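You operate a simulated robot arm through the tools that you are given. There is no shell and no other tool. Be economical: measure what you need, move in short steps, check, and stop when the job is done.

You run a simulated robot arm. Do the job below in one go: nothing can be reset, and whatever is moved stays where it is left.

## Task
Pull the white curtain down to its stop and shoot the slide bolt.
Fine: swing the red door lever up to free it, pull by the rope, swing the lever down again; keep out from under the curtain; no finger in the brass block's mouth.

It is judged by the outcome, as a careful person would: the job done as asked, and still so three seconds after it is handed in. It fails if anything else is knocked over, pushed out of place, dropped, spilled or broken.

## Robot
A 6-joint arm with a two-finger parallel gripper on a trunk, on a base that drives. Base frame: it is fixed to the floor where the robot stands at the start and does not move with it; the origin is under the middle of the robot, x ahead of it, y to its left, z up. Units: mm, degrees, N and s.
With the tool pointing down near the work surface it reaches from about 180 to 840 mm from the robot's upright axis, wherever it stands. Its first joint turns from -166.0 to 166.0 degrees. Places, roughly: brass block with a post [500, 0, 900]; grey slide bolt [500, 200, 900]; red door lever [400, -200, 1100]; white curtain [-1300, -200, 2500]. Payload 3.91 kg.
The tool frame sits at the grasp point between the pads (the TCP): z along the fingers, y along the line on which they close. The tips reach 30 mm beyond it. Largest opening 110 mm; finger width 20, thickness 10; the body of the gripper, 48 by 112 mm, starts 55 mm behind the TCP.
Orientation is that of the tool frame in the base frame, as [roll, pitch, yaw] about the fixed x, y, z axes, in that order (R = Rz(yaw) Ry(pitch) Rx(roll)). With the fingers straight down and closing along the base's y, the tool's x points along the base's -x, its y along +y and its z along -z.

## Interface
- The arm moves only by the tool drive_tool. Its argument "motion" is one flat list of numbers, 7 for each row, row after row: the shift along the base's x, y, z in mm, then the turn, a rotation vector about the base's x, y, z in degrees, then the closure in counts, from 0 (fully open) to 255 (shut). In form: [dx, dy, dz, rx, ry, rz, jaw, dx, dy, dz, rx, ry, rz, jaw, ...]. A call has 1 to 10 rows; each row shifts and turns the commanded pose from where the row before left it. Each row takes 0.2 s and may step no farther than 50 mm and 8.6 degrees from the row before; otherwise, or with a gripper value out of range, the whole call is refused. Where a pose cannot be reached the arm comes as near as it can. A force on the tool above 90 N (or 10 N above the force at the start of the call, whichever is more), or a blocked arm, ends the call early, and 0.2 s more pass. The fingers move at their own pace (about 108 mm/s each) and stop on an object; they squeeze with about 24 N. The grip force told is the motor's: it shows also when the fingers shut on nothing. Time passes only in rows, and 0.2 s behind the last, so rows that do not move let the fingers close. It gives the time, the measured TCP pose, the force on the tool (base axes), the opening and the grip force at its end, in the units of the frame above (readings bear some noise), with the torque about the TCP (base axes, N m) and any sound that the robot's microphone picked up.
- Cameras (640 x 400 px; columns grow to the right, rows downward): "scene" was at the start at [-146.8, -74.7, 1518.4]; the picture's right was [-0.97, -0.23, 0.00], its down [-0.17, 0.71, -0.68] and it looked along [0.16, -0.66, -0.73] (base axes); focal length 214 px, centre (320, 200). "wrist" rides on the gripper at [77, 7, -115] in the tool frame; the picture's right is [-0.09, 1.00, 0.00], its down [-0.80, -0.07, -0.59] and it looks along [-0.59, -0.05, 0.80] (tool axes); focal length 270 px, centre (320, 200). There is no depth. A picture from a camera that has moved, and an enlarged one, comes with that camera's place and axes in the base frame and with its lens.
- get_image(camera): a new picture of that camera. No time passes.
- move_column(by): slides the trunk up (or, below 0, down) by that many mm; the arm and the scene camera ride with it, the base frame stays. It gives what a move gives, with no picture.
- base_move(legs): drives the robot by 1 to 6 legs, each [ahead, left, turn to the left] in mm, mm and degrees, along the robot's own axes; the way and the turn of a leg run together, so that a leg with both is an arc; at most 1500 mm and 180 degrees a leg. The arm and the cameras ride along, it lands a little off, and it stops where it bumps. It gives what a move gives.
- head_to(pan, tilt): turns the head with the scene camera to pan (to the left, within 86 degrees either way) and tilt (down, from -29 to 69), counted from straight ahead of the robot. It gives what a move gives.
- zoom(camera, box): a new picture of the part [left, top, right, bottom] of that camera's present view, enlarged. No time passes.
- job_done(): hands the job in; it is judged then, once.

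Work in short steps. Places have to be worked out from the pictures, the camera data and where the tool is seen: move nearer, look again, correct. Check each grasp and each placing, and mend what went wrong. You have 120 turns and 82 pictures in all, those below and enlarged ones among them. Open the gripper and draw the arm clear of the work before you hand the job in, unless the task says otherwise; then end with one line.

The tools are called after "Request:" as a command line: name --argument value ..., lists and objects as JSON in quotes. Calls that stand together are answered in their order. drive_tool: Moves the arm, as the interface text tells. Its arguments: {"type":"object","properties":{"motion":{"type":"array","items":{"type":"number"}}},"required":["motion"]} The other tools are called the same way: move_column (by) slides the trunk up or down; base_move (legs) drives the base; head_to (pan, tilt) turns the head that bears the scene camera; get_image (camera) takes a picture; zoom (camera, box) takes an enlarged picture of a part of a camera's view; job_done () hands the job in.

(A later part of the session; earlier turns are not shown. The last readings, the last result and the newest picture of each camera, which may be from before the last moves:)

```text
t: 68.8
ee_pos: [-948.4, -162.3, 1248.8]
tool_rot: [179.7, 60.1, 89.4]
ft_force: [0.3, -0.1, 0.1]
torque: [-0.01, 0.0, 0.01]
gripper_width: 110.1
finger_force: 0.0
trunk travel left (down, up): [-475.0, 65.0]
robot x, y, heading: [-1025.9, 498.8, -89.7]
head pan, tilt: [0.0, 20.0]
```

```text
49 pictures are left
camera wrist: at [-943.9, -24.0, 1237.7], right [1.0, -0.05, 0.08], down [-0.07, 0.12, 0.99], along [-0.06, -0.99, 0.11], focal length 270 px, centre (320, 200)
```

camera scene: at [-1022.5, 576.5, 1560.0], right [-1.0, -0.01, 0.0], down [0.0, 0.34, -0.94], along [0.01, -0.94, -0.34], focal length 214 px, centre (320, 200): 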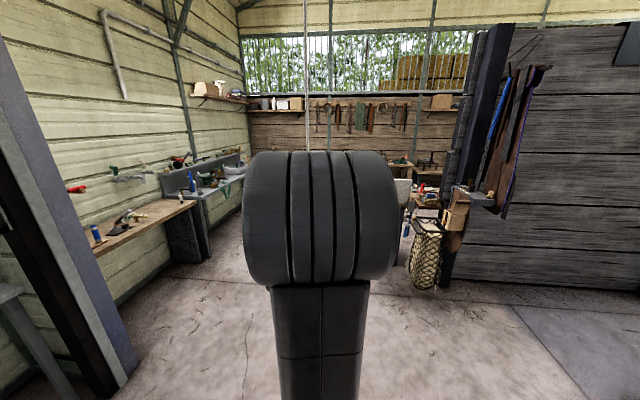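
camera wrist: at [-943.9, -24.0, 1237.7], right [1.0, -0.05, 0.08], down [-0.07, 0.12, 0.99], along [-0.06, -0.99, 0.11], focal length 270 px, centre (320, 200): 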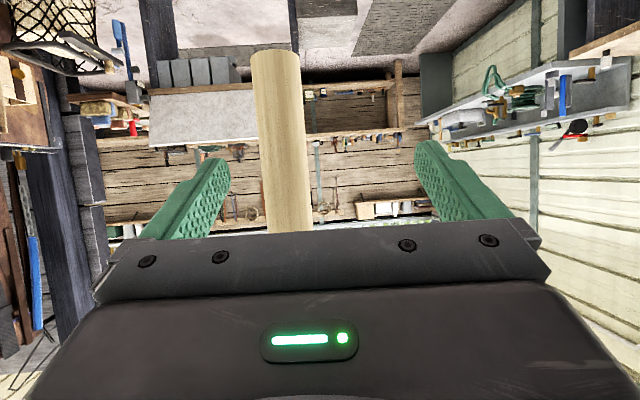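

Handle at (−981, −222), z 1153–1285. I line up in x, then drive in along the tool and stop with the pads around it.

Request:
drive_tool --motion '[-32, 5, -10, 0, 0, 0, 0, 0, -20, -14, 0, 0, 0, 0, 0, -43, -13, 0, 0, 0, 0]'

Request:
get_image --camera "wrist"

```text
t: 69.6
ee_pos: [-979.9, -215.9, 1210.6]
tool_rot: [179.8, 60.0, 89.5]
ft_force: [-0.4, 0.0, 0.2]
torque: [0.01, 0.01, -0.01]
gripper_width: 110.0
finger_force: 0.1
trunk travel left (down, up): [-475.0, 65.0]
robot x, y, heading: [-1025.7, 496.8, -89.8]
head pan, tilt: [0.0, 20.0]
```

```text
48 pictures are left
camera wrist: at [-973.5, -78.7, 1200.0], right [1.0, -0.05, 0.08], down [-0.07, 0.12, 0.99], along [-0.06, -0.99, 0.11], focal length 270 px, centre (320, 200)
```

wrist: 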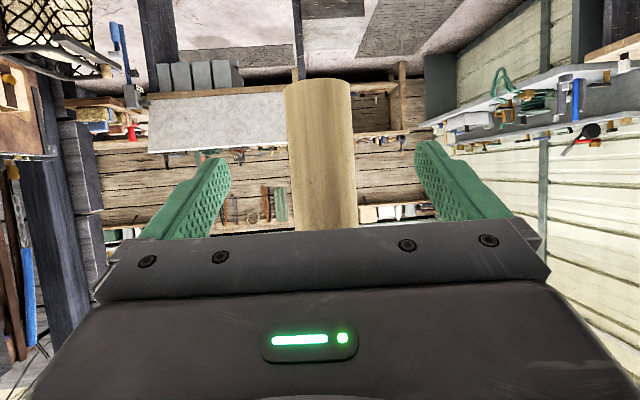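

Centred. I close on the handle.

Request:
drive_tool --motion '[0, 0, 0, 0, 0, 0, 120, 0, 0, 0, 0, 0, 0, 255, 0, 0, 0, 0, 0, 0, 255, 0, 0, 0, 0, 0, 0, 255]'

```text
t: 70.6
ee_pos: [-976.4, -215.8, 1210.7]
tool_rot: [-179.9, 60.2, 89.7]
ft_force: [6.5, -1.1, -1.4]
torque: [0.03, 0.22, 0.73]
gripper_width: 33.9
finger_force: 44.7
trunk travel left (down, up): [-475.0, 65.0]
robot x, y, heading: [-1024.1, 499.3, -89.4]
head pan, tilt: [0.0, 20.0]
```

Gripped (34 mm). I first swing the rope end out toward me, clear of the curtain line, then start pulling down gently.

Request:
drive_tool --motion '[0, 35, 2, 0, 0, 0, 255, 0, 40, 3, 0, 0, 0, 255, 0, 40, 5, 0, 0, 0, 255]'

Request:
drive_tool --motion '[0, 0, -15, 0, 0, 0, 255, 0, 0, -20, 0, 0, 0, 255, 0, 0, -20, 0, 0, 0, 255]'

```text
t: 71.4
ee_pos: [-979.3, -92.1, 1221.8]
tool_rot: [179.8, 60.4, 89.4]
ft_force: [-0.1, 0.5, 0.6]
torque: [-0.03, 0.01, 0.0]
gripper_width: 0.1
finger_force: 37.3
trunk travel left (down, up): [-475.0, 65.0]
robot x, y, heading: [-1025.1, 497.4, -89.8]
head pan, tilt: [0.0, 20.0]
```

```text
t: 72.2
ee_pos: [-972.7, -99.0, 1181.0]
tool_rot: [-179.6, 59.9, 89.5]
ft_force: [0.1, 1.1, -0.4]
torque: [0.01, 0.01, 0.02]
gripper_width: 0.0
finger_force: 37.5
out of reach, approached as far as the arm can: row 2
trunk travel left (down, up): [-475.0, 65.0]
robot x, y, heading: [-1026.0, 502.5, -89.6]
head pan, tilt: [0.0, 20.0]
```

The handle slipped out (jaws shut on nothing). I look where it is.

Request:
get_image --camera "wrist"

Request:
get_image --camera "scene"

```text
47 pictures are left
camera wrist: at [-965.7, 37.5, 1171.1], right [1.0, -0.06, 0.07], down [-0.07, 0.12, 0.99], along [-0.07, -0.99, 0.11], focal length 270 px, centre (320, 200)
```

wrist: 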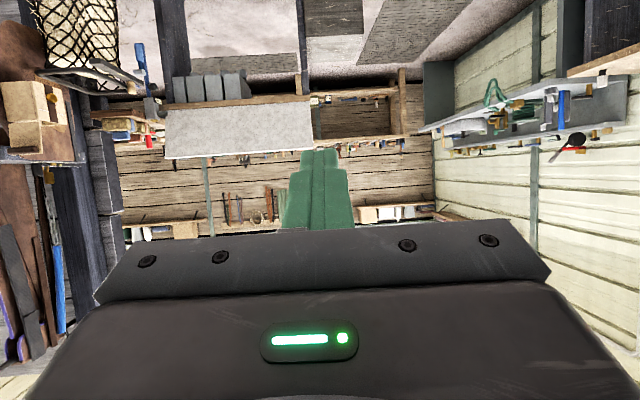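

```text
46 pictures are left
camera scene: at [-1023.4, 576.5, 1560.0], right [-1.0, -0.01, 0.0], down [0.0, 0.34, -0.94], along [0.01, -0.94, -0.34], focal length 214 px, centre (320, 200)
```

scene: 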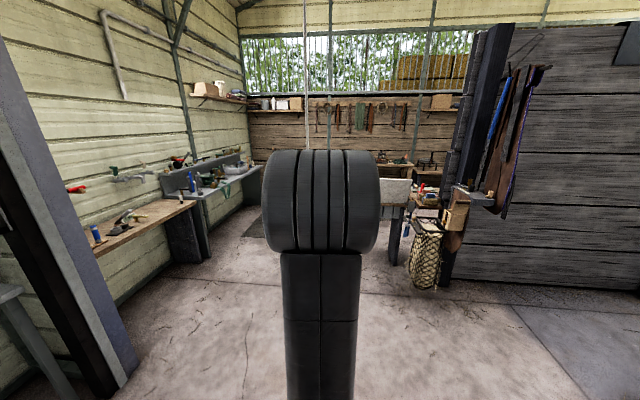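

I open and look at the hanging handle again; next I'll grip the rope just above the handle so its shoulder bears against the fingers.

Request:
drive_tool --motion '[0, 0, 30, 0, 0, 0, 0, 0, 0, 40, 0, 0, 0, 0, 0, 0, 40, 0, 0, 0, 0]'

Request:
get_image --camera "wrist"

```text
t: 73.0
ee_pos: [-959.1, -107.7, 1283.4]
tool_rot: [176.9, 63.5, 89.6]
ft_force: [0.8, 0.1, -0.6]
torque: [0.02, 0.03, 0.02]
gripper_width: 110.0
finger_force: 0.0
out of reach, approached as far as the arm can: row 2
trunk travel left (down, up): [-475.0, 65.0]
robot x, y, heading: [-1023.9, 499.8, -89.7]
head pan, tilt: [0.0, 20.0]
```

```text
45 pictures are left
camera wrist: at [-960.4, 30.4, 1265.6], right [0.99, 0.0, 0.1], down [-0.1, 0.17, 0.98], along [-0.02, -0.99, 0.17], focal length 270 px, centre (320, 200)
```

wrist: 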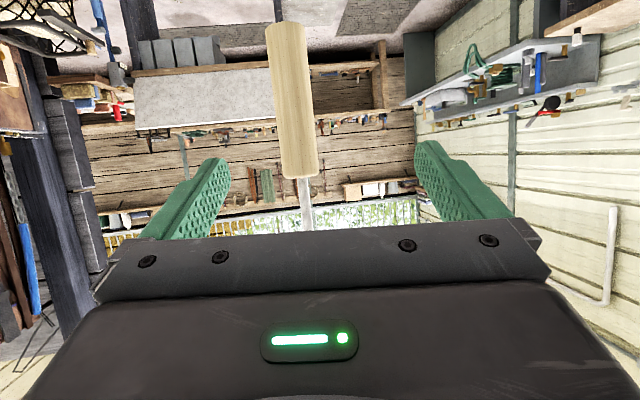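

Handle still at (−982,−225), top at z≈1287. I back the base 60 mm for a better arm posture, then advance above the handle around the rope.

Request:
base_move --legs '[[-60, 0, 0]]'

Request:
drive_tool --motion '[-10, -40, 17, 0, 0, 0, 0, -11, -40, 15, 0, 0, 0, 0, 0, -45, 0, 0, 0, 0, 0]'

Request:
get_image --camera "wrist"

```text
t: 74.0
ee_pos: [-959.4, -47.0, 1283.8]
tool_rot: [176.9, 63.7, 89.5]
ft_force: [-0.7, 0.4, -0.4]
torque: [-0.02, 0.01, -0.04]
gripper_width: 109.9
finger_force: 0.1
trunk travel left (down, up): [-475.0, 65.0]
robot x, y, heading: [-1022.0, 558.7, -89.9]
head pan, tilt: [0.0, 20.0]
```

```text
t: 74.8
ee_pos: [-982.1, -174.0, 1313.7]
tool_rot: [176.7, 63.5, 89.5]
ft_force: [-0.6, -0.5, -0.6]
torque: [0.01, -0.02, -0.03]
gripper_width: 110.2
finger_force: 0.1
trunk travel left (down, up): [-475.0, 65.0]
robot x, y, heading: [-1024.7, 561.1, -89.7]
head pan, tilt: [0.0, 20.0]
```

```text
44 pictures are left
camera wrist: at [-982.4, -36.7, 1295.8], right [0.99, 0.0, 0.1], down [-0.1, 0.17, 0.98], along [-0.01, -0.99, 0.17], focal length 270 px, centre (320, 200)
```

wrist: 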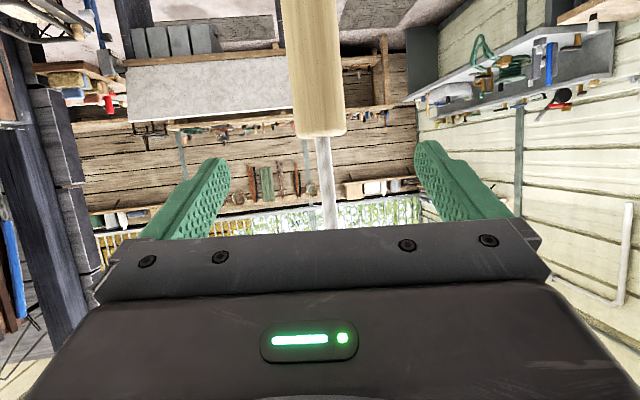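

Rope centred, handle top below the fingers. I go in 55 mm more and close on the rope.

Request:
drive_tool --motion '[0, -30, 0, 0, 0, 0, 0, 0, -25, 0, 0, 0, 0, 0, 0, 0, 0, 0, 0, 0, 120, 0, 0, 0, 0, 0, 0, 255, 0, 0, 0, 0, 0, 0, 255, 0, 0, 0, 0, 0, 0, 255]'

Request:
get_image --camera "wrist"

```text
t: 76.2
ee_pos: [-977.4, -225.5, 1313.7]
tool_rot: [176.8, 63.8, 90.3]
ft_force: [34.4, -0.9, 5.1]
torque: [0.05, 1.09, -0.06]
gripper_width: 12.1
finger_force: 45.0
out of reach, approached as far as the arm can: row 2
trunk travel left (down, up): [-475.0, 65.0]
robot x, y, heading: [-1025.9, 553.0, -89.5]
head pan, tilt: [0.0, 20.0]
```

```text
43 pictures are left
camera wrist: at [-979.4, -89.0, 1295.4], right [0.99, 0.01, 0.1], down [-0.1, 0.17, 0.98], along [0.0, -0.98, 0.18], focal length 270 px, centre (320, 200)
```

wrist: 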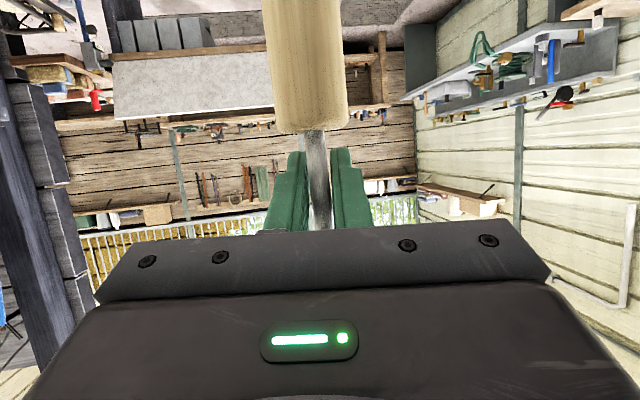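

Gripped on the rope (12 mm), but the rope seems stiff sideways: 34 N along x, so I shift 4 mm to relieve it and then pull straight down.

Request:
drive_tool --motion '[4, 0, 0, 0, 0, 0, 255, 0, 0, -15, 0, 0, 0, 255, 0, 0, -15, 0, 0, 0, 255]'

```text
t: 77.0
ee_pos: [-977.2, -225.1, 1282.6]
tool_rot: [177.5, 63.5, 90.2]
ft_force: [31.2, -0.8, 6.7]
torque: [-0.32, 1.08, -0.11]
gripper_width: 11.8
finger_force: 45.7
trunk travel left (down, up): [-475.0, 65.0]
robot x, y, heading: [-1026.7, 559.7, -89.8]
head pan, tilt: [0.0, 20.0]
```

It moves down easily (about 7 N). I pull further while easing 6 mm in x.

Request:
drive_tool --motion '[3, 0, -15, 0, 0, 0, 255, 3, 0, -20, 0, 0, 0, 255, 0, 0, -25, 0, 0, 0, 255, 0, 0, -25, 0, 0, 0, 255]'

Request:
get_image --camera "wrist"

```text
t: 78.0
ee_pos: [-975.8, -226.3, 1197.9]
tool_rot: [177.4, 63.3, 89.9]
ft_force: [9.9, 2.9, 2.8]
torque: [0.08, 1.16, -0.14]
gripper_width: 11.7
finger_force: 45.1
trunk travel left (down, up): [-475.0, 65.0]
robot x, y, heading: [-1026.2, 557.1, -89.8]
head pan, tilt: [0.0, 20.0]
```

```text
42 pictures are left
camera wrist: at [-977.6, -88.7, 1180.6], right [1.0, 0.0, 0.1], down [-0.1, 0.17, 0.98], along [-0.02, -0.99, 0.17], focal length 270 px, centre (320, 200)
```

wrist: 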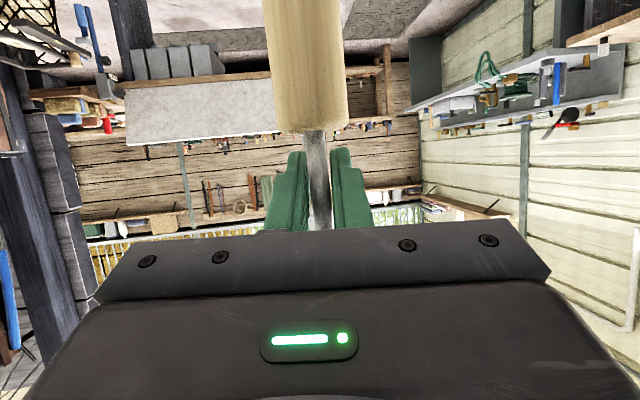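

The rope comes along without slip. I continue pulling with the arm, 250 mm more.

Request:
drive_tool --motion '[1, 0, -25, 0, 0, 0, 255, 1, 0, -25, 0, 0, 0, 255, 0, 0, -25, 0, 0, 0, 255, 0, 0, -25, 0, 0, 0, 255, 0, 0, -25, 0, 0, 0, 255, 0, 0, -25, 0, 0, 0, 255, 0, 0, -25, 0, 0, 0, 255, 0, 0, -25, 0, 0, 0, 255, 0, 0, -25, 0, 0, 0, 255, 0, 0, -25, 0, 0, 0, 255]'

Request:
head_to --pan 0 --tilt -15

Request:
get_image --camera "scene"

```text
t: 80.2
ee_pos: [-976.6, -226.1, 1192.9]
tool_rot: [177.2, 63.2, 89.6]
ft_force: [2.0, 5.2, 5.9]
torque: [0.04, 1.04, -0.06]
gripper_width: 11.8
finger_force: 44.9
out of reach, approached as far as the arm can: row 1, 2, 3, 4, 5, 6, 7, 8, 9, 10
trunk travel left (down, up): [-475.0, 65.0]
robot x, y, heading: [-1027.0, 558.6, -89.9]
head pan, tilt: [0.0, 20.0]
```

```text
t: 81.2
ee_pos: [-976.6, -225.4, 1192.7]
tool_rot: [177.1, 63.1, 89.6]
ft_force: [1.3, 6.7, 5.0]
torque: [-0.08, 1.03, -0.03]
gripper_width: 11.9
finger_force: 45.0
trunk travel left (down, up): [-475.0, 65.0]
robot x, y, heading: [-1025.8, 558.0, -89.6]
head pan, tilt: [0.0, -15.0]
```

```text
41 pictures are left
camera scene: at [-1023.7, 650.2, 1614.5], right [-1.0, -0.01, 0.0], down [0.0, -0.26, -0.97], along [0.01, -0.97, 0.26], focal length 214 px, centre (320, 200)
```

scene: 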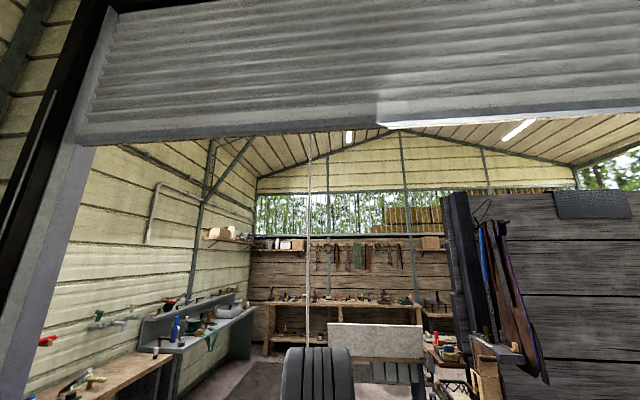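

The curtain has come down with the rope; the arm's at its reach limit in this posture, so I pull with the trunk.

Request:
move_column --by -100

```text
t: 82.5
ee_pos: [-976.0, -224.8, 1090.3]
tool_rot: [177.1, 63.1, 89.6]
ft_force: [1.2, 7.3, 1.5]
torque: [-1.38, 0.97, 0.02]
gripper_width: 11.9
finger_force: 44.7
trunk travel left (down, up): [-375.0, 165.0]
robot x, y, heading: [-1025.2, 556.3, -90.0]
head pan, tilt: [0.0, -15.0]
```

Works well with low force. I continue down with the trunk.

Request:
move_column --by -180

Request:
move_column --by -180

Request:
get_image --camera "scene"

Request:
get_image --camera "wrist"

```text
t: 84.5
ee_pos: [-976.9, -225.3, 922.4]
tool_rot: [177.1, 64.1, 89.5]
ft_force: [5.5, -3.9, 46.1]
torque: [-0.85, 1.23, -0.19]
gripper_width: 12.0
finger_force: 44.7
trunk travel left (down, up): [-195.0, 345.0]
robot x, y, heading: [-1024.2, 558.7, -89.5]
head pan, tilt: [0.0, -15.0]
```

```text
t: 85.0
ee_pos: [-976.8, -225.2, 921.4]
tool_rot: [177.3, 65.7, 89.6]
ft_force: [-0.2, 30.5, 16.5]
torque: [-0.69, 1.07, -0.05]
gripper_width: 12.2
finger_force: 45.1
trunk travel left (down, up): [-179.0, 361.0]
robot x, y, heading: [-1023.9, 557.8, -89.8]
head pan, tilt: [0.0, -15.0]
stopped: the force on the tool passed its limit (the readings are from after the stop); the commanded pose is now the measured one
```

```text
40 pictures are left
camera scene: at [-1024.2, 654.2, 1316.7], right [-1.0, -0.01, 0.0], down [0.0, -0.26, -0.96], along [0.01, -0.96, 0.26], focal length 214 px, centre (320, 200)
```

scene: 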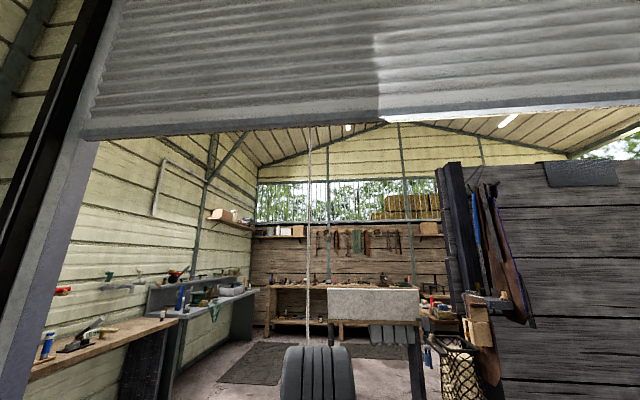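

```text
39 pictures are left
camera wrist: at [-977.0, -89.6, 898.2], right [0.99, 0.0, 0.1], down [-0.1, 0.21, 0.97], along [-0.02, -0.98, 0.21], focal length 270 px, centre (320, 200)
```

wrist: 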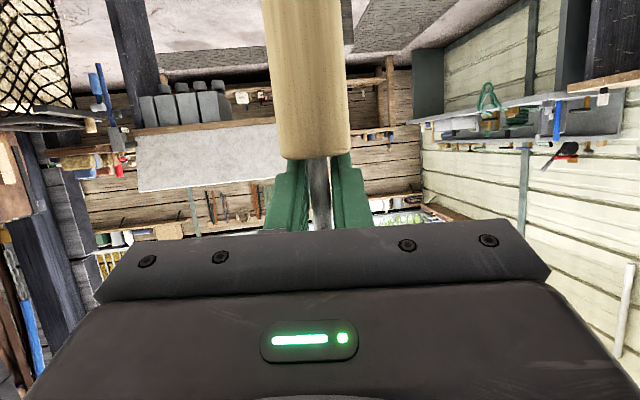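

Something stopped the pull at z≈921 (≈391 mm of travel) with over 90 N. I check with a short, slight extra pull to see whether it is a firm stop.

Request:
move_column --by -8

Request:
move_column --by -8

Request:
get_image --camera "wrist"

Request:
zoom --camera "scene" --box '[0, 0, 320, 200]'

```text
t: 85.6
ee_pos: [-976.5, -226.1, 921.1]
tool_rot: [177.1, 66.3, 89.3]
ft_force: [3.7, 13.7, 49.5]
torque: [-0.58, 1.17, -0.2]
gripper_width: 12.2
finger_force: 44.8
trunk travel left (down, up): [-171.0, 369.0]
robot x, y, heading: [-1027.8, 558.4, -89.6]
head pan, tilt: [0.0, -15.0]
```

```text
t: 86.2
ee_pos: [-976.5, -226.0, 920.3]
tool_rot: [177.0, 67.1, 89.3]
ft_force: [4.6, 2.7, 69.5]
torque: [-0.67, 1.32, -0.44]
gripper_width: 12.0
finger_force: 45.3
trunk travel left (down, up): [-163.0, 377.0]
robot x, y, heading: [-1024.8, 557.0, -89.4]
head pan, tilt: [0.0, -15.0]
```

```text
38 pictures are left
camera wrist: at [-976.7, -91.0, 894.2], right [0.99, 0.0, 0.1], down [-0.1, 0.23, 0.97], along [-0.02, -0.97, 0.23], focal length 270 px, centre (320, 200)
```

wrist: 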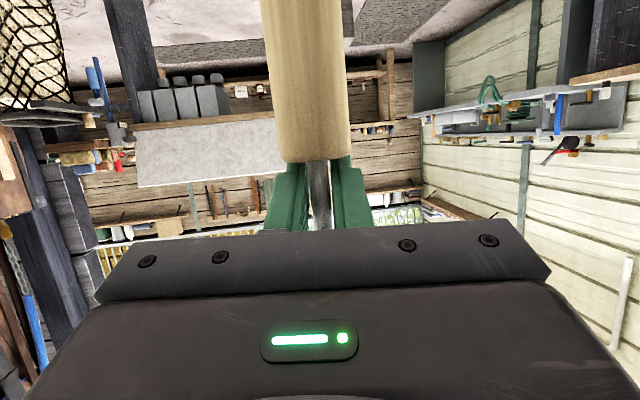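

```text
2.00 times, centred on (160, 100) of scene
camera zoom: at [-1023.7, 655.8, 1302.2], right [-1.0, -0.01, 0.0], down [0.0, -0.27, -0.96], along [0.01, -0.96, 0.27], focal length 429 px, centre (640, 400)
```

zoom: 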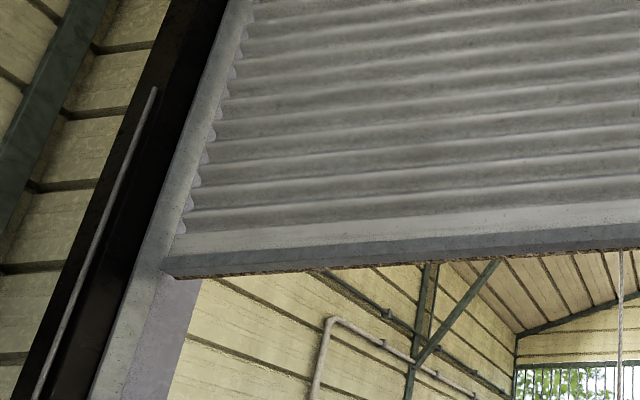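

It is firm: 70 N gives under 1 mm, so this is the stop. I unload the pull, release, and see whether the curtain stays.

Request:
move_column --by 14

Request:
drive_tool --motion '[0, 0, 0, 0, 0, 0, 150, 0, 0, 0, 0, 0, 0, 0, 0, 0, 0, 0, 0, 0, 0, 0, 0, 0, 0, 0, 0, 0]'

Request:
get_image --camera "wrist"

```text
t: 86.8
ee_pos: [-976.9, -227.6, 920.8]
tool_rot: [177.0, 65.7, 89.4]
ft_force: [3.4, 11.0, 35.7]
torque: [-0.27, 1.17, 0.16]
gripper_width: 12.0
finger_force: 44.7
trunk travel left (down, up): [-177.0, 363.0]
robot x, y, heading: [-1026.7, 559.8, -89.7]
head pan, tilt: [0.0, -15.0]
```

```text
t: 87.8
ee_pos: [-977.3, -230.1, 912.8]
tool_rot: [177.0, 65.2, 89.3]
ft_force: [0.5, -0.1, 0.9]
torque: [-0.02, 0.01, 0.01]
gripper_width: 109.8
finger_force: 0.1
trunk travel left (down, up): [-177.0, 363.0]
robot x, y, heading: [-1026.0, 560.5, -90.0]
head pan, tilt: [0.0, -15.0]
```

```text
36 pictures are left
camera wrist: at [-977.2, -94.1, 891.9], right [0.99, 0.0, 0.1], down [-0.1, 0.2, 0.97], along [-0.02, -0.98, 0.2], focal length 270 px, centre (320, 200)
```

wrist: 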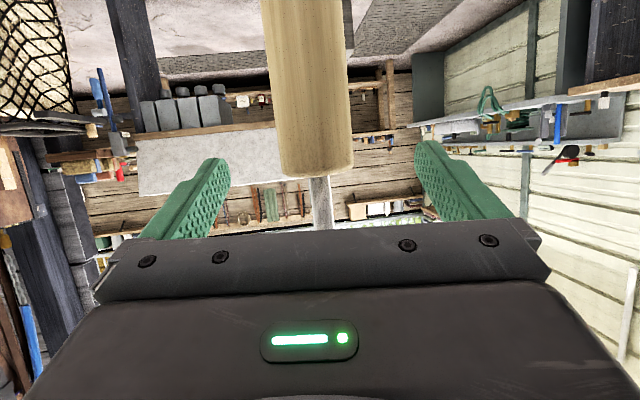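

The curtain stays down. I withdraw straight back and return the tool to pointing down.

Request:
drive_tool --motion '[0, 40, 0, 0, 0, 0, 0, 0, 45, 0, 0, 0, 0, 0, 0, 30, 20, 8.2, 0, 0, 0, 0, 10, 20, 8.2, 0, 0, 0, 0, 0, 20, 8.2, 0, 0, 0, 0, 0, 20, 8.2, 0, 0, 0, 0, 0, 20, 8.2, 0, 0, 0, 0, 0, 20, 8.2, 0, 0, 0, 0, 0, 0, 8.2, 0, 0, 0, 0, 0, 0, 7.8, 0, 0, 0]'

Request:
move_column --by 298

Request:
get_image --camera "scene"

```text
t: 90.0
ee_pos: [-1077.7, -165.6, 1004.6]
tool_rot: [166.4, 6.1, 89.8]
ft_force: [1.1, 0.7, 0.1]
torque: [-0.04, 0.02, 0.0]
gripper_width: 109.9
finger_force: 0.0
out of reach, approached as far as the arm can: row 1, 2, 4, 5, 6, 7, 8, 9, 10
trunk travel left (down, up): [-177.0, 363.0]
robot x, y, heading: [-1025.0, 560.2, -89.4]
head pan, tilt: [0.0, -15.0]
```

```text
t: 93.0
ee_pos: [-1076.8, -164.5, 1303.4]
tool_rot: [166.6, 6.1, 89.8]
ft_force: [-1.0, 0.2, -0.2]
torque: [0.0, -0.02, 0.0]
gripper_width: 110.3
finger_force: 0.0
trunk travel left (down, up): [-475.0, 65.0]
robot x, y, heading: [-1026.0, 560.4, -89.6]
head pan, tilt: [0.0, -15.0]
```

```text
35 pictures are left
camera scene: at [-1024.2, 648.0, 1614.5], right [-1.0, -0.01, 0.0], down [0.0, -0.26, -0.97], along [0.01, -0.97, 0.26], focal length 214 px, centre (320, 200)
```

scene: 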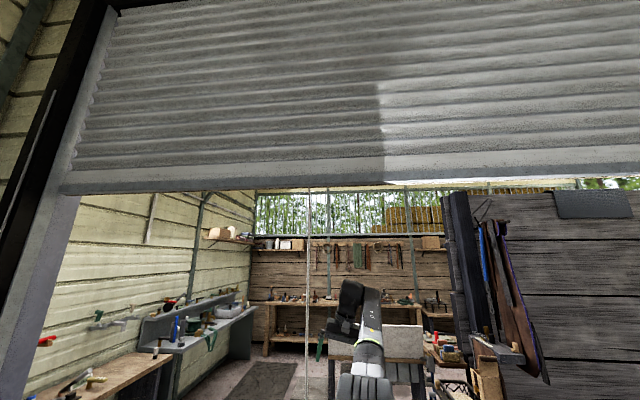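

The curtain is down (bottom ≈1890) and staying; the arm's clear. I retract the arm and straighten the tool, then drive back to the bench.

Request:
drive_tool --motion '[10, 45, 0, 0, 0, 0, 0, 10, 45, 0, 0, 0, 0, 0, 10, 45, 0, 0, 0, 0, 0, 10, 45, 0, 0, 0, 0, 0]'

Request:
base_move --legs '[[0, 0, 90], [826, -560, 0]]'

```text
t: 94.0
ee_pos: [-1037.1, 17.0, 1305.0]
tool_rot: [165.2, 6.6, 89.7]
ft_force: [0.5, -0.3, 0.4]
torque: [0.0, 0.0, 0.03]
gripper_width: 110.0
finger_force: 0.1
trunk travel left (down, up): [-475.0, 65.0]
robot x, y, heading: [-1024.9, 558.4, -89.5]
head pan, tilt: [0.0, -15.0]
```

```text
t: 103.0
ee_pos: [321.1, -72.4, 1307.2]
tool_rot: [165.5, 6.9, 176.6]
ft_force: [0.5, -0.3, -0.1]
torque: [0.0, 0.02, 0.02]
gripper_width: 109.9
finger_force: 0.1
trunk travel left (down, up): [-475.0, 65.0]
robot x, y, heading: [-217.5, -31.6, -3.2]
head pan, tilt: [0.0, -15.0]
stopped in leg 2: the robot was blocked; the commanded pose is now the measured one
```

The base reports being blocked near (−217,−32). I look down and around to see what it touches.

Request:
head_to --pan -25 --tilt 45

Request:
get_image --camera "scene"

```text
t: 104.3
ee_pos: [321.8, -72.7, 1307.3]
tool_rot: [165.5, 6.8, 176.5]
ft_force: [1.0, 0.0, -0.2]
torque: [0.02, 0.02, 0.03]
gripper_width: 110.1
finger_force: 0.1
trunk travel left (down, up): [-475.0, 65.0]
robot x, y, heading: [-219.5, -34.5, -3.5]
head pan, tilt: [-25.0, 45.0]
```

```text
34 pictures are left
camera scene: at [-316.1, -56.7, 1521.3], right [-0.47, -0.88, 0.0], down [-0.62, 0.33, -0.71], along [0.62, -0.34, -0.7], focal length 214 px, centre (320, 200)
```

scene: 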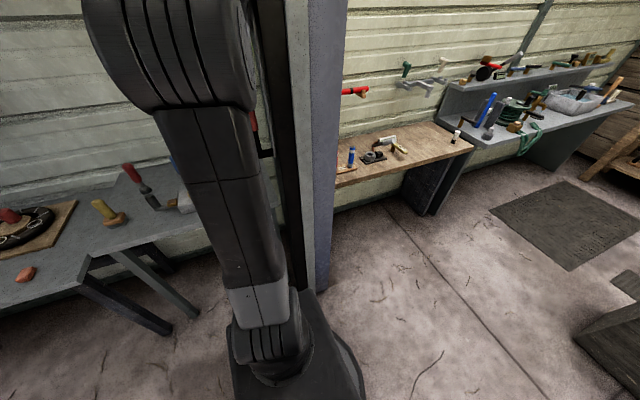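

The base's front-right corner met the fixed post; nothing movable is there. I shift back left and square up.

Request:
base_move --legs '[[-10, 45, 3.4]]'

Request:
head_to --pan -20 --tilt 30

Request:
get_image --camera "wrist"

```text
t: 105.2
ee_pos: [313.7, 0.3, 1306.6]
tool_rot: [165.3, 6.7, 179.8]
ft_force: [0.5, 1.4, 0.3]
torque: [-0.05, -0.02, -0.02]
gripper_width: 110.2
finger_force: 0.1
trunk travel left (down, up): [-475.0, 65.0]
robot x, y, heading: [-227.7, 11.0, 0.2]
head pan, tilt: [-25.0, 45.0]
```

```text
t: 106.0
ee_pos: [315.5, -0.6, 1305.6]
tool_rot: [165.3, 6.7, 179.9]
ft_force: [-0.3, 0.0, -0.1]
torque: [0.04, -0.01, 0.01]
gripper_width: 110.1
finger_force: 0.0
trunk travel left (down, up): [-475.0, 65.0]
robot x, y, heading: [-226.4, 9.8, 0.5]
head pan, tilt: [-20.0, 30.0]
```

```text
33 pictures are left
camera wrist: at [222.6, -23.7, 1409.3], right [0.06, 0.96, 0.26], down [0.73, -0.22, 0.65], along [0.68, 0.15, -0.72], focal length 270 px, centre (320, 200)
```

wrist: 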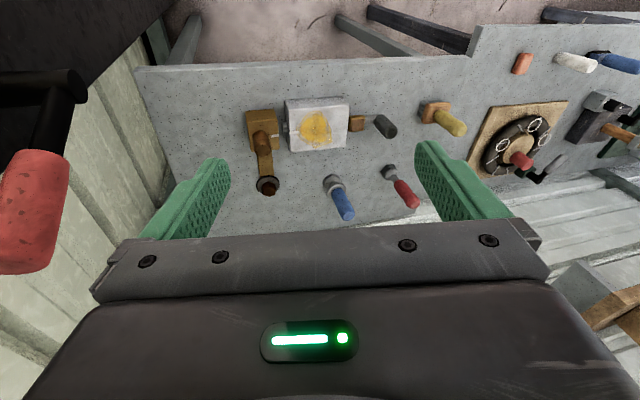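

The lever is still up. I re-orient the tool as before to point along −y, level with the handle.

Request:
drive_tool --motion '[5, 0, 0, -8.4, 0, 0, 0, 5, 0, 0, -8.4, 0, 0, 0, 5, 0, 0, -8.4, 0, 0, 0, 0, 0, 0, -8.4, 0, 0, 0, 0, 0, 0, -8.4, 0, 0, 0, 0, 0, 0, -8.4, 0, 0, 0, 0, 0, 0, -8.4, 0, 0, 0, 0, 0, 0, -8.4, 0, 0, 0, 0, 0, 0, -8.4, 0, 0, 0, 0, 0, 0, -8.4, 0, 0, 0]'

Request:
drive_tool --motion '[0, 0, -30, -8.4, 0, 0, 0, 0, 0, -35, -8.4, 0, 0, 0, 0, 0, 0, -4, 0, 0, 0, 0, 0, 0, 0, 0, -6.5, 0, 0, 0, 0, 0, -8, 0, 0, 0, 0, 0, 0, -8, 0, 0, 0, 0, 0, 0, -8, 0, 0, 0, 0, 0, 0, -8, 0, 0, 0, 0, 0, 0, -8, 0, 0]'

Request:
drive_tool --motion '[0, 0, 0, 0, -8, 0, 0, 0, 0, 0, 0, -8, 0, 0, 0, 0, 0, 0, -8, 0, 0, 0, 0, 0, 0, -8, 0, 0]'

Request:
get_image --camera "wrist"

```text
t: 108.2
ee_pos: [314.8, -1.5, 1307.9]
tool_rot: [165.3, 6.6, 179.8]
ft_force: [0.0, -0.8, 0.8]
torque: [0.02, 0.01, 0.0]
gripper_width: 110.0
finger_force: 0.0
out of reach, approached as far as the arm can: row 1, 2, 3, 4, 5, 6, 7, 8, 9, 10
trunk travel left (down, up): [-475.0, 65.0]
robot x, y, heading: [-228.0, 11.9, 0.4]
head pan, tilt: [-20.0, 30.0]
```

```text
t: 110.2
ee_pos: [307.8, -19.7, 1248.1]
tool_rot: [161.1, 50.9, 171.1]
ft_force: [-0.5, -0.5, 0.3]
torque: [-0.03, -0.02, 0.02]
gripper_width: 110.1
finger_force: 0.1
out of reach, approached as far as the arm can: row 1, 2, 3
trunk travel left (down, up): [-475.0, 65.0]
robot x, y, heading: [-228.8, 10.9, 0.5]
head pan, tilt: [-20.0, 30.0]
```

```text
t: 111.2
ee_pos: [307.3, -18.8, 1247.4]
tool_rot: [129.7, 81.2, 141.6]
ft_force: [-0.2, 0.3, -1.0]
torque: [0.01, -0.04, 0.02]
gripper_width: 110.1
finger_force: 0.1
trunk travel left (down, up): [-475.0, 65.0]
robot x, y, heading: [-226.2, 8.7, -0.1]
head pan, tilt: [-20.0, 30.0]
```

```text
32 pictures are left
camera wrist: at [183.3, -29.4, 1184.0], right [-0.19, 0.96, 0.2], down [-0.47, -0.27, 0.84], along [0.86, 0.06, 0.5], focal length 270 px, centre (320, 200)
```

wrist: 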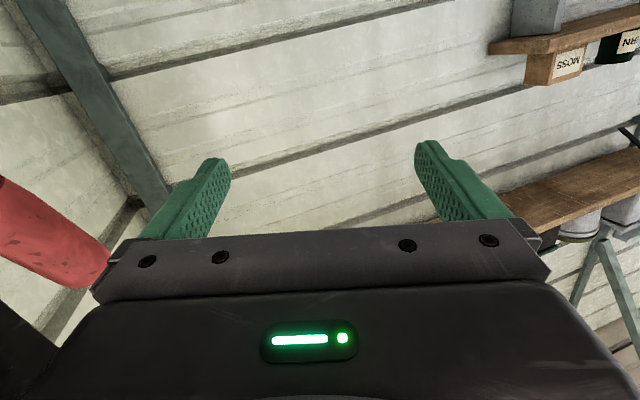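

The wrist is in an awkward branch again. I try turning the tool back toward −y from this forward-pointing pose.

Request:
drive_tool --motion '[0, 0, 0, 0, 0, -8.4, 0, 0, 0, 0, 0, 0, -8.4, 0, 0, 0, 0, 0, 0, -8.4, 0, 0, 0, 0, 0, 0, -8.4, 0, 0, 0, 0, 0, 0, -8.4, 0]'

Request:
get_image --camera "scene"

```text
t: 112.4
ee_pos: [308.4, -19.6, 1246.5]
tool_rot: [130.3, 81.1, 100.0]
ft_force: [-0.4, 0.3, 0.0]
torque: [-0.01, 0.0, -0.01]
gripper_width: 110.0
finger_force: 0.1
trunk travel left (down, up): [-475.0, 65.0]
robot x, y, heading: [-228.4, 11.8, 0.0]
head pan, tilt: [-20.0, 30.0]
```

```text
31 pictures are left
camera scene: at [-310.0, -20.6, 1543.7], right [-0.34, -0.94, 0.0], down [-0.47, 0.17, -0.87], along [0.81, -0.29, -0.5], focal length 214 px, centre (320, 200)
```

scene: 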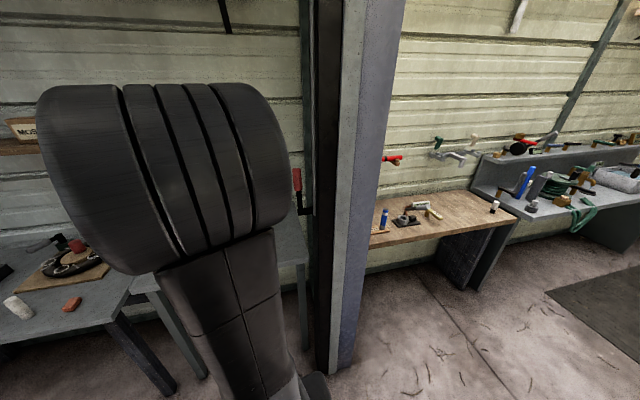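

That works without limit. I continue turning to −90° and look.

Request:
drive_tool --motion '[3, 0, 0, 0, 0, -8.4, 0, 3, 0, 0, 0, 0, -8.4, 0, 3, 0, 0, 0, 0, -8.4, 0, 3, 0, 0, 0, 0, -8.4, 0, 3, 0, 0, 0, 0, -8.4, 0, 3, 0, 0, 0, 0, -8.4, 0, 3, 0, 0, 0, 0, -8.4, 0]'

Request:
get_image --camera "wrist"

```text
t: 114.0
ee_pos: [329.0, -19.0, 1246.7]
tool_rot: [130.0, 81.1, 40.8]
ft_force: [0.0, 0.2, 1.1]
torque: [-0.02, -0.04, 0.0]
gripper_width: 110.0
finger_force: 0.1
trunk travel left (down, up): [-475.0, 65.0]
robot x, y, heading: [-228.3, 10.6, 0.1]
head pan, tilt: [-20.0, 30.0]
```

```text
30 pictures are left
camera wrist: at [340.4, 102.4, 1183.3], right [0.98, 0.0, 0.2], down [-0.18, 0.51, 0.84], along [-0.1, -0.86, 0.5], focal length 270 px, centre (320, 200)
```

wrist: 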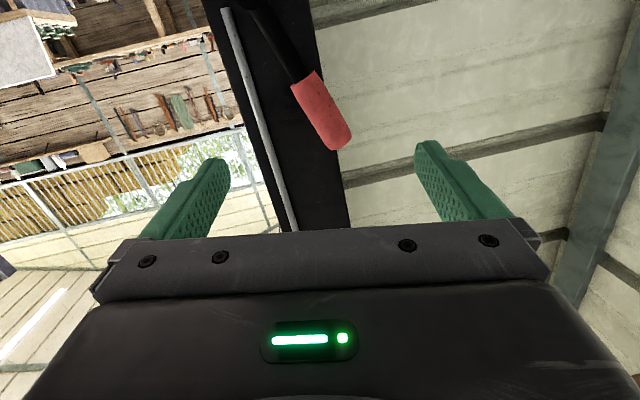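

Good: pointing along −y with the handle in view (318,1217)→(341,1287) at y≈−181. I roll the jaws square to the handle and advance.

Request:
drive_tool --motion '[0, 0, 0, 0, 7.2, 0, 0, 0, 0, 0, 0, 7.2, 0, 0, 0, 0, 0, 0, 7.2, 0, 0, 0, 0, 2, 0, 7.2, 0, 0, 0, -40, 0, 0, 0, 0, 0, 1, -40, 0, 0, 0, 0, 0, 1, -40, 0, 0, 0, 0, 0]'

Request:
get_image --camera "wrist"

```text
t: 115.6
ee_pos: [331.1, -139.6, 1248.6]
tool_rot: [-104.7, 67.2, 164.9]
ft_force: [-0.2, -1.0, 0.2]
torque: [0.01, -0.03, -0.01]
gripper_width: 110.0
finger_force: 0.1
trunk travel left (down, up): [-475.0, 65.0]
robot x, y, heading: [-228.7, 11.5, 0.2]
head pan, tilt: [-20.0, 30.0]
```

```text
29 pictures are left
camera wrist: at [309.4, -17.4, 1186.5], right [0.96, 0.0, -0.29], down [0.25, 0.51, 0.82], along [0.15, -0.86, 0.49], focal length 270 px, centre (320, 200)
```

wrist: 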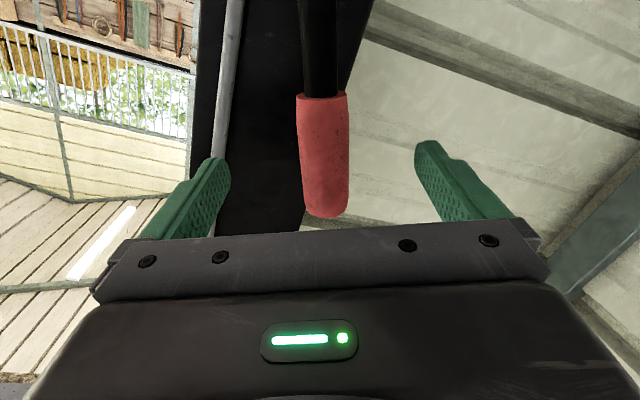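

Square and centred. I advance 37 mm and grip.

Request:
drive_tool --motion '[0, -37, 0, 0, 0, 0, 0, 0, 0, 0, 0, 0, 0, 120, 0, 0, 0, 0, 0, 0, 255, 0, 0, 0, 0, 0, 0, 255]'

```text
t: 116.6
ee_pos: [334.1, -174.2, 1248.5]
tool_rot: [-104.8, 67.2, 165.1]
ft_force: [19.8, 0.1, -5.5]
torque: [-0.18, -1.08, 0.48]
gripper_width: 29.6
finger_force: 45.1
trunk travel left (down, up): [-475.0, 65.0]
robot x, y, heading: [-228.9, 10.6, 0.1]
head pan, tilt: [-20.0, 30.0]
```

Gripped. I swing the lever down along its arc about pivot (299,1141), r≈112, first half.

Request:
drive_tool --motion '[14.4, 0, -5.8, 0, 8, 0, 255, 13.6, 0, -7.8, 0, 8, 0, 255, 12.3, 0, -9.6, 0, 8, 0, 255, 10.9, 0, -11.2, 0, 8, 0, 255]'

```text
t: 117.6
ee_pos: [383.9, -179.1, 1211.6]
tool_rot: [-95.0, 35.6, 172.7]
ft_force: [6.3, -11.0, -6.2]
torque: [0.27, -1.18, -0.68]
gripper_width: 30.3
finger_force: 45.1
trunk travel left (down, up): [-475.0, 65.0]
robot x, y, heading: [-227.6, 9.2, 0.2]
head pan, tilt: [-20.0, 30.0]
```

Low forces; I do the remaining arc to level.

Request:
drive_tool --motion '[9.2, 0, -12.7, 0, 8, 0, 255, 7.3, 0, -13.8, 0, 8, 0, 255, 5.3, 0, -14.7, 0, 8, 0, 255, 3.2, 0, -15.3, 0, 8, 0, 255]'

Request:
drive_tool --motion '[1.1, 0, -15.6, 0, 8, 0, 255, 0, 0, -5, 0, 2, 0, 255]'

Request:
get_image --camera "wrist"

```text
t: 118.6
ee_pos: [407.9, -180.9, 1156.8]
tool_rot: [-91.1, 3.7, 174.1]
ft_force: [6.8, -12.9, -9.1]
torque: [0.04, -1.27, -0.87]
gripper_width: 30.9
finger_force: 45.5
trunk travel left (down, up): [-475.0, 65.0]
robot x, y, heading: [-227.3, 7.2, 0.3]
head pan, tilt: [-20.0, 30.0]
```

```text
t: 119.2
ee_pos: [409.2, -178.0, 1139.6]
tool_rot: [-90.0, -5.9, 174.2]
ft_force: [10.9, -14.7, 8.9]
torque: [-0.05, -1.23, 0.1]
gripper_width: 30.8
finger_force: 44.7
trunk travel left (down, up): [-475.0, 65.0]
robot x, y, heading: [-228.7, 13.4, 0.3]
head pan, tilt: [-20.0, 30.0]
```

```text
28 pictures are left
camera wrist: at [340.5, -57.9, 1140.5], right [-0.01, 0.0, -1.0], down [0.86, 0.51, -0.01], along [0.51, -0.86, -0.01], focal length 270 px, centre (320, 200)
```

wrist: 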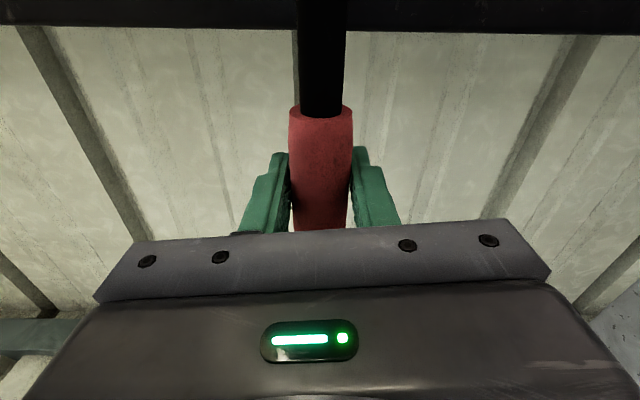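

The lever is back near its first position (z 1139). I check for the stop with a few mm more.

Request:
drive_tool --motion '[0, 0, -4, 0, 2, 0, 255, 0, 0, -4, 0, 2, 0, 255]'

```text
t: 119.8
ee_pos: [408.0, -179.5, 1138.8]
tool_rot: [-89.0, -9.2, 174.1]
ft_force: [22.6, -18.6, 61.7]
torque: [0.04, -0.86, -0.69]
gripper_width: 32.4
finger_force: 45.1
trunk travel left (down, up): [-475.0, 65.0]
robot x, y, heading: [-227.7, 13.0, 0.1]
head pan, tilt: [-20.0, 30.0]
```

Firm stop: lever fully down. I unload, open, and back off.

Request:
drive_tool --motion '[0, 0, 7, 0, -4, 0, 255, 0, 0, 0, 0, 0, 0, 120, 0, 0, 0, 0, 0, 0, 20, 0, 35, 0, 0, 0, 0, 0, 0, 45, 0, 0, 0, 0, 0, 0, 45, 0, 0, 0, 0, 0, 0, 45, 0, 0, 0, 0, 0]'

Request:
get_image --camera "wrist"

```text
t: 121.4
ee_pos: [407.4, -4.4, 1136.3]
tool_rot: [-90.0, -6.0, 174.2]
ft_force: [1.0, -0.4, 0.7]
torque: [-0.03, 0.01, 0.0]
gripper_width: 109.9
finger_force: 0.0
trunk travel left (down, up): [-475.0, 65.0]
robot x, y, heading: [-226.5, 6.7, -0.1]
head pan, tilt: [-20.0, 30.0]
```

```text
27 pictures are left
camera wrist: at [339.4, 116.8, 1138.2], right [-0.02, 0.0, -1.0], down [0.86, 0.51, -0.01], along [0.51, -0.86, -0.01], focal length 270 px, centre (320, 200)
```

wrist: 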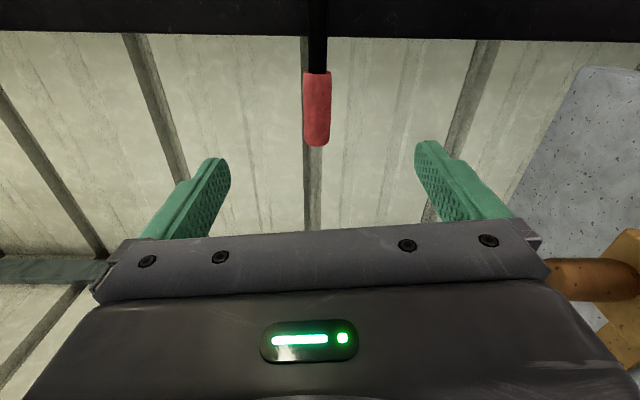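

Lever down and staying. Now the bolt: I raise the tool, turn it fingers-down again, and look at the lock on the bench.

Request:
drive_tool --motion '[0, 10, 20, 8.2, 0, 0, 0, 0, 10, 20, 8.2, 0, 0, 0, 0, 10, 20, 8.2, 0, 0, 0, 0, 10, 20, 8.2, 0, 0, 0, 0, 10, 20, 8.2, 0, 0, 0, 0, 10, 20, 8.2, 0, 0, 0, 0, 10, 0, 8.2, 0, 0, 0, 0, 10, 0, 8.2, 0, 0, 0, 0, 10, 0, 8.2, 0, 0, 0, 0, 10, 0, 8.2, 0, 0, 0]'

Request:
drive_tool --motion '[-10, 10, 0, 8.0, 0, 0, 0, -10, 0, 0, 0, 0, 6, 0, -10, 0, 0, 0, 0, 0, 0]'

Request:
get_image --camera "wrist"

```text
t: 123.6
ee_pos: [338.5, 132.9, 1170.1]
tool_rot: [-163.0, -5.1, -175.5]
ft_force: [-0.3, -0.3, 0.5]
torque: [0.0, 0.01, -0.02]
gripper_width: 110.3
finger_force: 0.2
out of reach, approached as far as the arm can: row 2, 3, 4, 5, 6, 7, 8, 9, 10
trunk travel left (down, up): [-475.0, 65.0]
robot x, y, heading: [-231.4, 7.8, 0.3]
head pan, tilt: [-20.0, 30.0]
```

```text
t: 124.4
ee_pos: [294.8, 159.8, 1156.1]
tool_rot: [-163.1, -3.2, -169.4]
ft_force: [0.1, 0.5, 0.1]
torque: [0.02, -0.01, -0.02]
gripper_width: 110.0
finger_force: 0.0
out of reach, approached as far as the arm can: row 1, 2, 3
trunk travel left (down, up): [-475.0, 65.0]
robot x, y, heading: [-228.7, 8.2, 0.1]
head pan, tilt: [-20.0, 30.0]
```

```text
26 pictures are left
camera wrist: at [216.6, 186.6, 1268.7], right [-0.11, 0.95, -0.3], down [0.8, 0.26, 0.54], along [0.59, -0.18, -0.79], focal length 270 px, centre (320, 200)
```

wrist: 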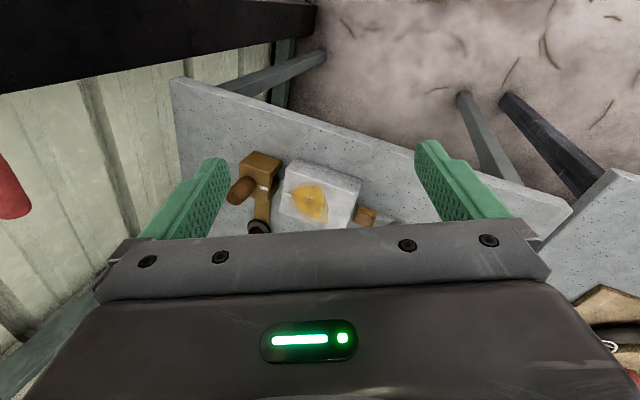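

The view shows the lock. I look with the scene camera for geometry.

Request:
head_to --pan 5 --tilt 35

Request:
get_image --camera "scene"

```text
t: 125.2
ee_pos: [296.8, 160.6, 1156.6]
tool_rot: [-163.0, -3.1, -169.3]
ft_force: [-0.4, 0.0, -0.1]
torque: [-0.06, 0.01, -0.03]
gripper_width: 109.9
finger_force: 0.1
trunk travel left (down, up): [-475.0, 65.0]
robot x, y, heading: [-227.6, 7.9, 0.4]
head pan, tilt: [5.0, 35.0]
```

```text
25 pictures are left
camera scene: at [-307.8, 17.7, 1535.9], right [0.09, -1.0, 0.0], down [-0.57, -0.05, -0.82], along [0.82, 0.07, -0.57], focal length 214 px, centre (320, 200)
```

scene: 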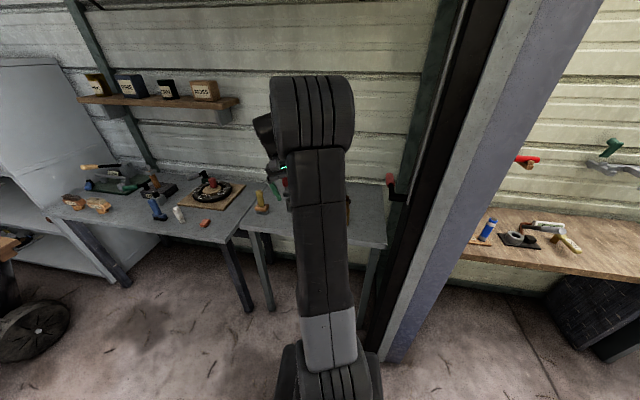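

The arm hides it. I move the tool ahead over the bolt's end and level it, where it has better reach.

Request:
drive_tool --motion '[35, 15, 10, 0, 0, 0, 0, 35, 15, 10, 0, 0, 0, 0, 35, 10, 10, 6, 0, 0, 0, 10, 0, 0, 6, 0, -5, 0, 0, 0, 0, 5, 0, -5, 0]'

Request:
get_image --camera "wrist"

```text
t: 126.5
ee_pos: [406.9, 219.6, 1187.5]
tool_rot: [-164.0, 2.1, -178.9]
ft_force: [-0.2, -0.2, 0.3]
torque: [0.04, -0.01, 0.0]
gripper_width: 110.0
finger_force: 0.0
out of reach, approached as far as the arm can: row 1, 2, 3, 4, 5
trunk travel left (down, up): [-475.0, 65.0]
robot x, y, heading: [-224.9, 9.9, 0.3]
head pan, tilt: [5.0, 35.0]
```

```text
24 pictures are left
camera wrist: at [322.9, 255.4, 1293.0], right [0.08, 0.96, -0.27], down [0.78, 0.11, 0.62], along [0.63, -0.26, -0.74], focal length 270 px, centre (320, 200)
```

wrist: 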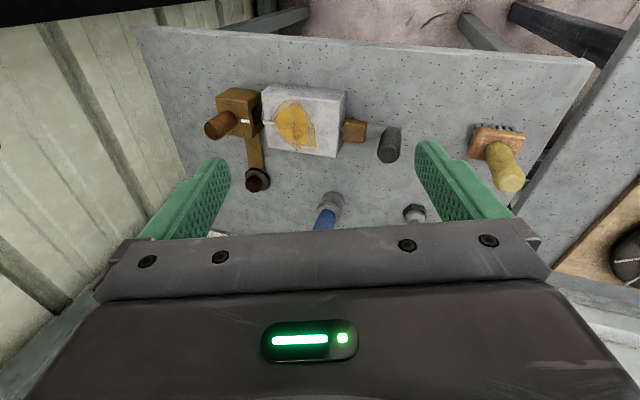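

Request:
zoom --camera "wrist" --box '[190, 70, 430, 220]'

```text
2.67 times, centred on (310, 145) of wrist
camera zoom: at [322.9, 255.4, 1293.0], right [0.08, 0.96, -0.27], down [0.78, 0.11, 0.62], along [0.63, -0.26, -0.74], focal length 721 px, centre (347, 347)
```

zoom: 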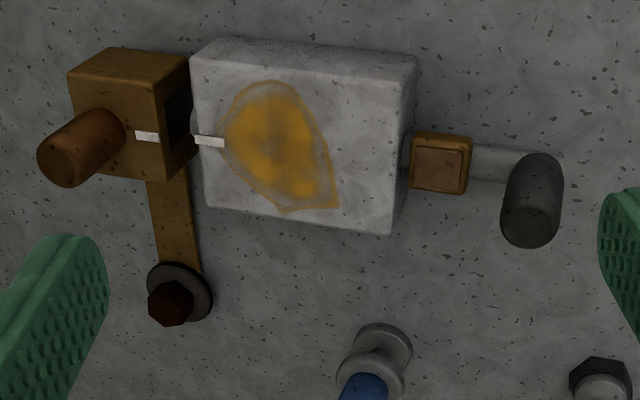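

The knob of the slide bolt stands at about (510,238), z 895–963; it slides toward −y into the brass mouth. I close the fingers and come down on its far (+y) side, well away from the mouth.

Request:
drive_tool --motion '[25, 20, 0, 0, 0, 0, 255, 25, 20, 0, 0, 0, 0, 255, 25, 15, 0, 0, 0, 0, 255, 28, 10, 0, 0, 0, 0, 255]'

Request:
get_image --camera "wrist"

```text
t: 127.5
ee_pos: [497.2, 276.8, 1172.0]
tool_rot: [-164.1, 2.7, -178.6]
ft_force: [1.1, 0.3, -0.6]
torque: [-0.02, 0.07, -0.03]
gripper_width: 0.2
finger_force: 23.9
out of reach, approached as far as the arm can: row 4
trunk travel left (down, up): [-475.0, 65.0]
robot x, y, heading: [-226.2, 6.8, 0.3]
head pan, tilt: [5.0, 35.0]
```

```text
22 pictures are left
camera wrist: at [411.8, 311.7, 1275.9], right [0.08, 0.96, -0.27], down [0.77, 0.11, 0.63], along [0.63, -0.25, -0.73], focal length 270 px, centre (320, 200)
```

wrist: 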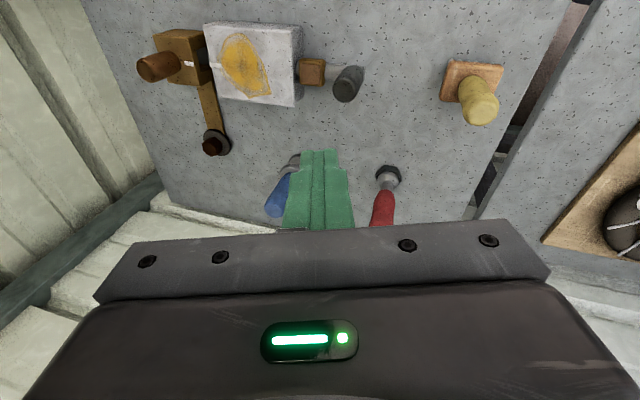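

Knob confirmed near (512,241). I'm near full reach, so I draw in a little and bring the base forward 120 mm.

Request:
drive_tool --motion '[-40, 0, 0, 0, 0, 0, 255, -40, 0, 0, 0, 0, 0, 255, -30, 0, 0, 0, 0, 0, 255]'

Request:
base_move --legs '[[120, 20, 0]]'

Request:
drive_tool --motion '[0, 0, -40, 0, 0, 0, 255, 0, 0, -40, 0, 0, 0, 255]'

```text
t: 128.2
ee_pos: [382.1, 274.1, 1173.0]
tool_rot: [-163.6, 2.3, -178.7]
ft_force: [0.2, 0.9, 0.1]
torque: [-0.04, 0.01, -0.03]
gripper_width: 0.0
finger_force: 24.3
trunk travel left (down, up): [-475.0, 65.0]
robot x, y, heading: [-229.6, 13.2, 0.2]
head pan, tilt: [5.0, 35.0]
```

```text
t: 129.5
ee_pos: [504.3, 297.0, 1172.1]
tool_rot: [-163.6, 2.2, -178.5]
ft_force: [0.0, -0.2, 0.0]
torque: [0.03, 0.04, 0.0]
gripper_width: 0.1
finger_force: 23.7
trunk travel left (down, up): [-475.0, 65.0]
robot x, y, heading: [-104.8, 28.8, -0.0]
head pan, tilt: [5.0, 35.0]
```

```text
t: 130.1
ee_pos: [503.3, 296.9, 1087.8]
tool_rot: [-163.4, 2.3, -178.6]
ft_force: [-1.0, -0.1, -0.2]
torque: [-0.02, -0.01, -0.01]
gripper_width: 0.1
finger_force: 23.9
trunk travel left (down, up): [-475.0, 65.0]
robot x, y, heading: [-104.9, 29.9, 0.2]
head pan, tilt: [5.0, 35.0]
```

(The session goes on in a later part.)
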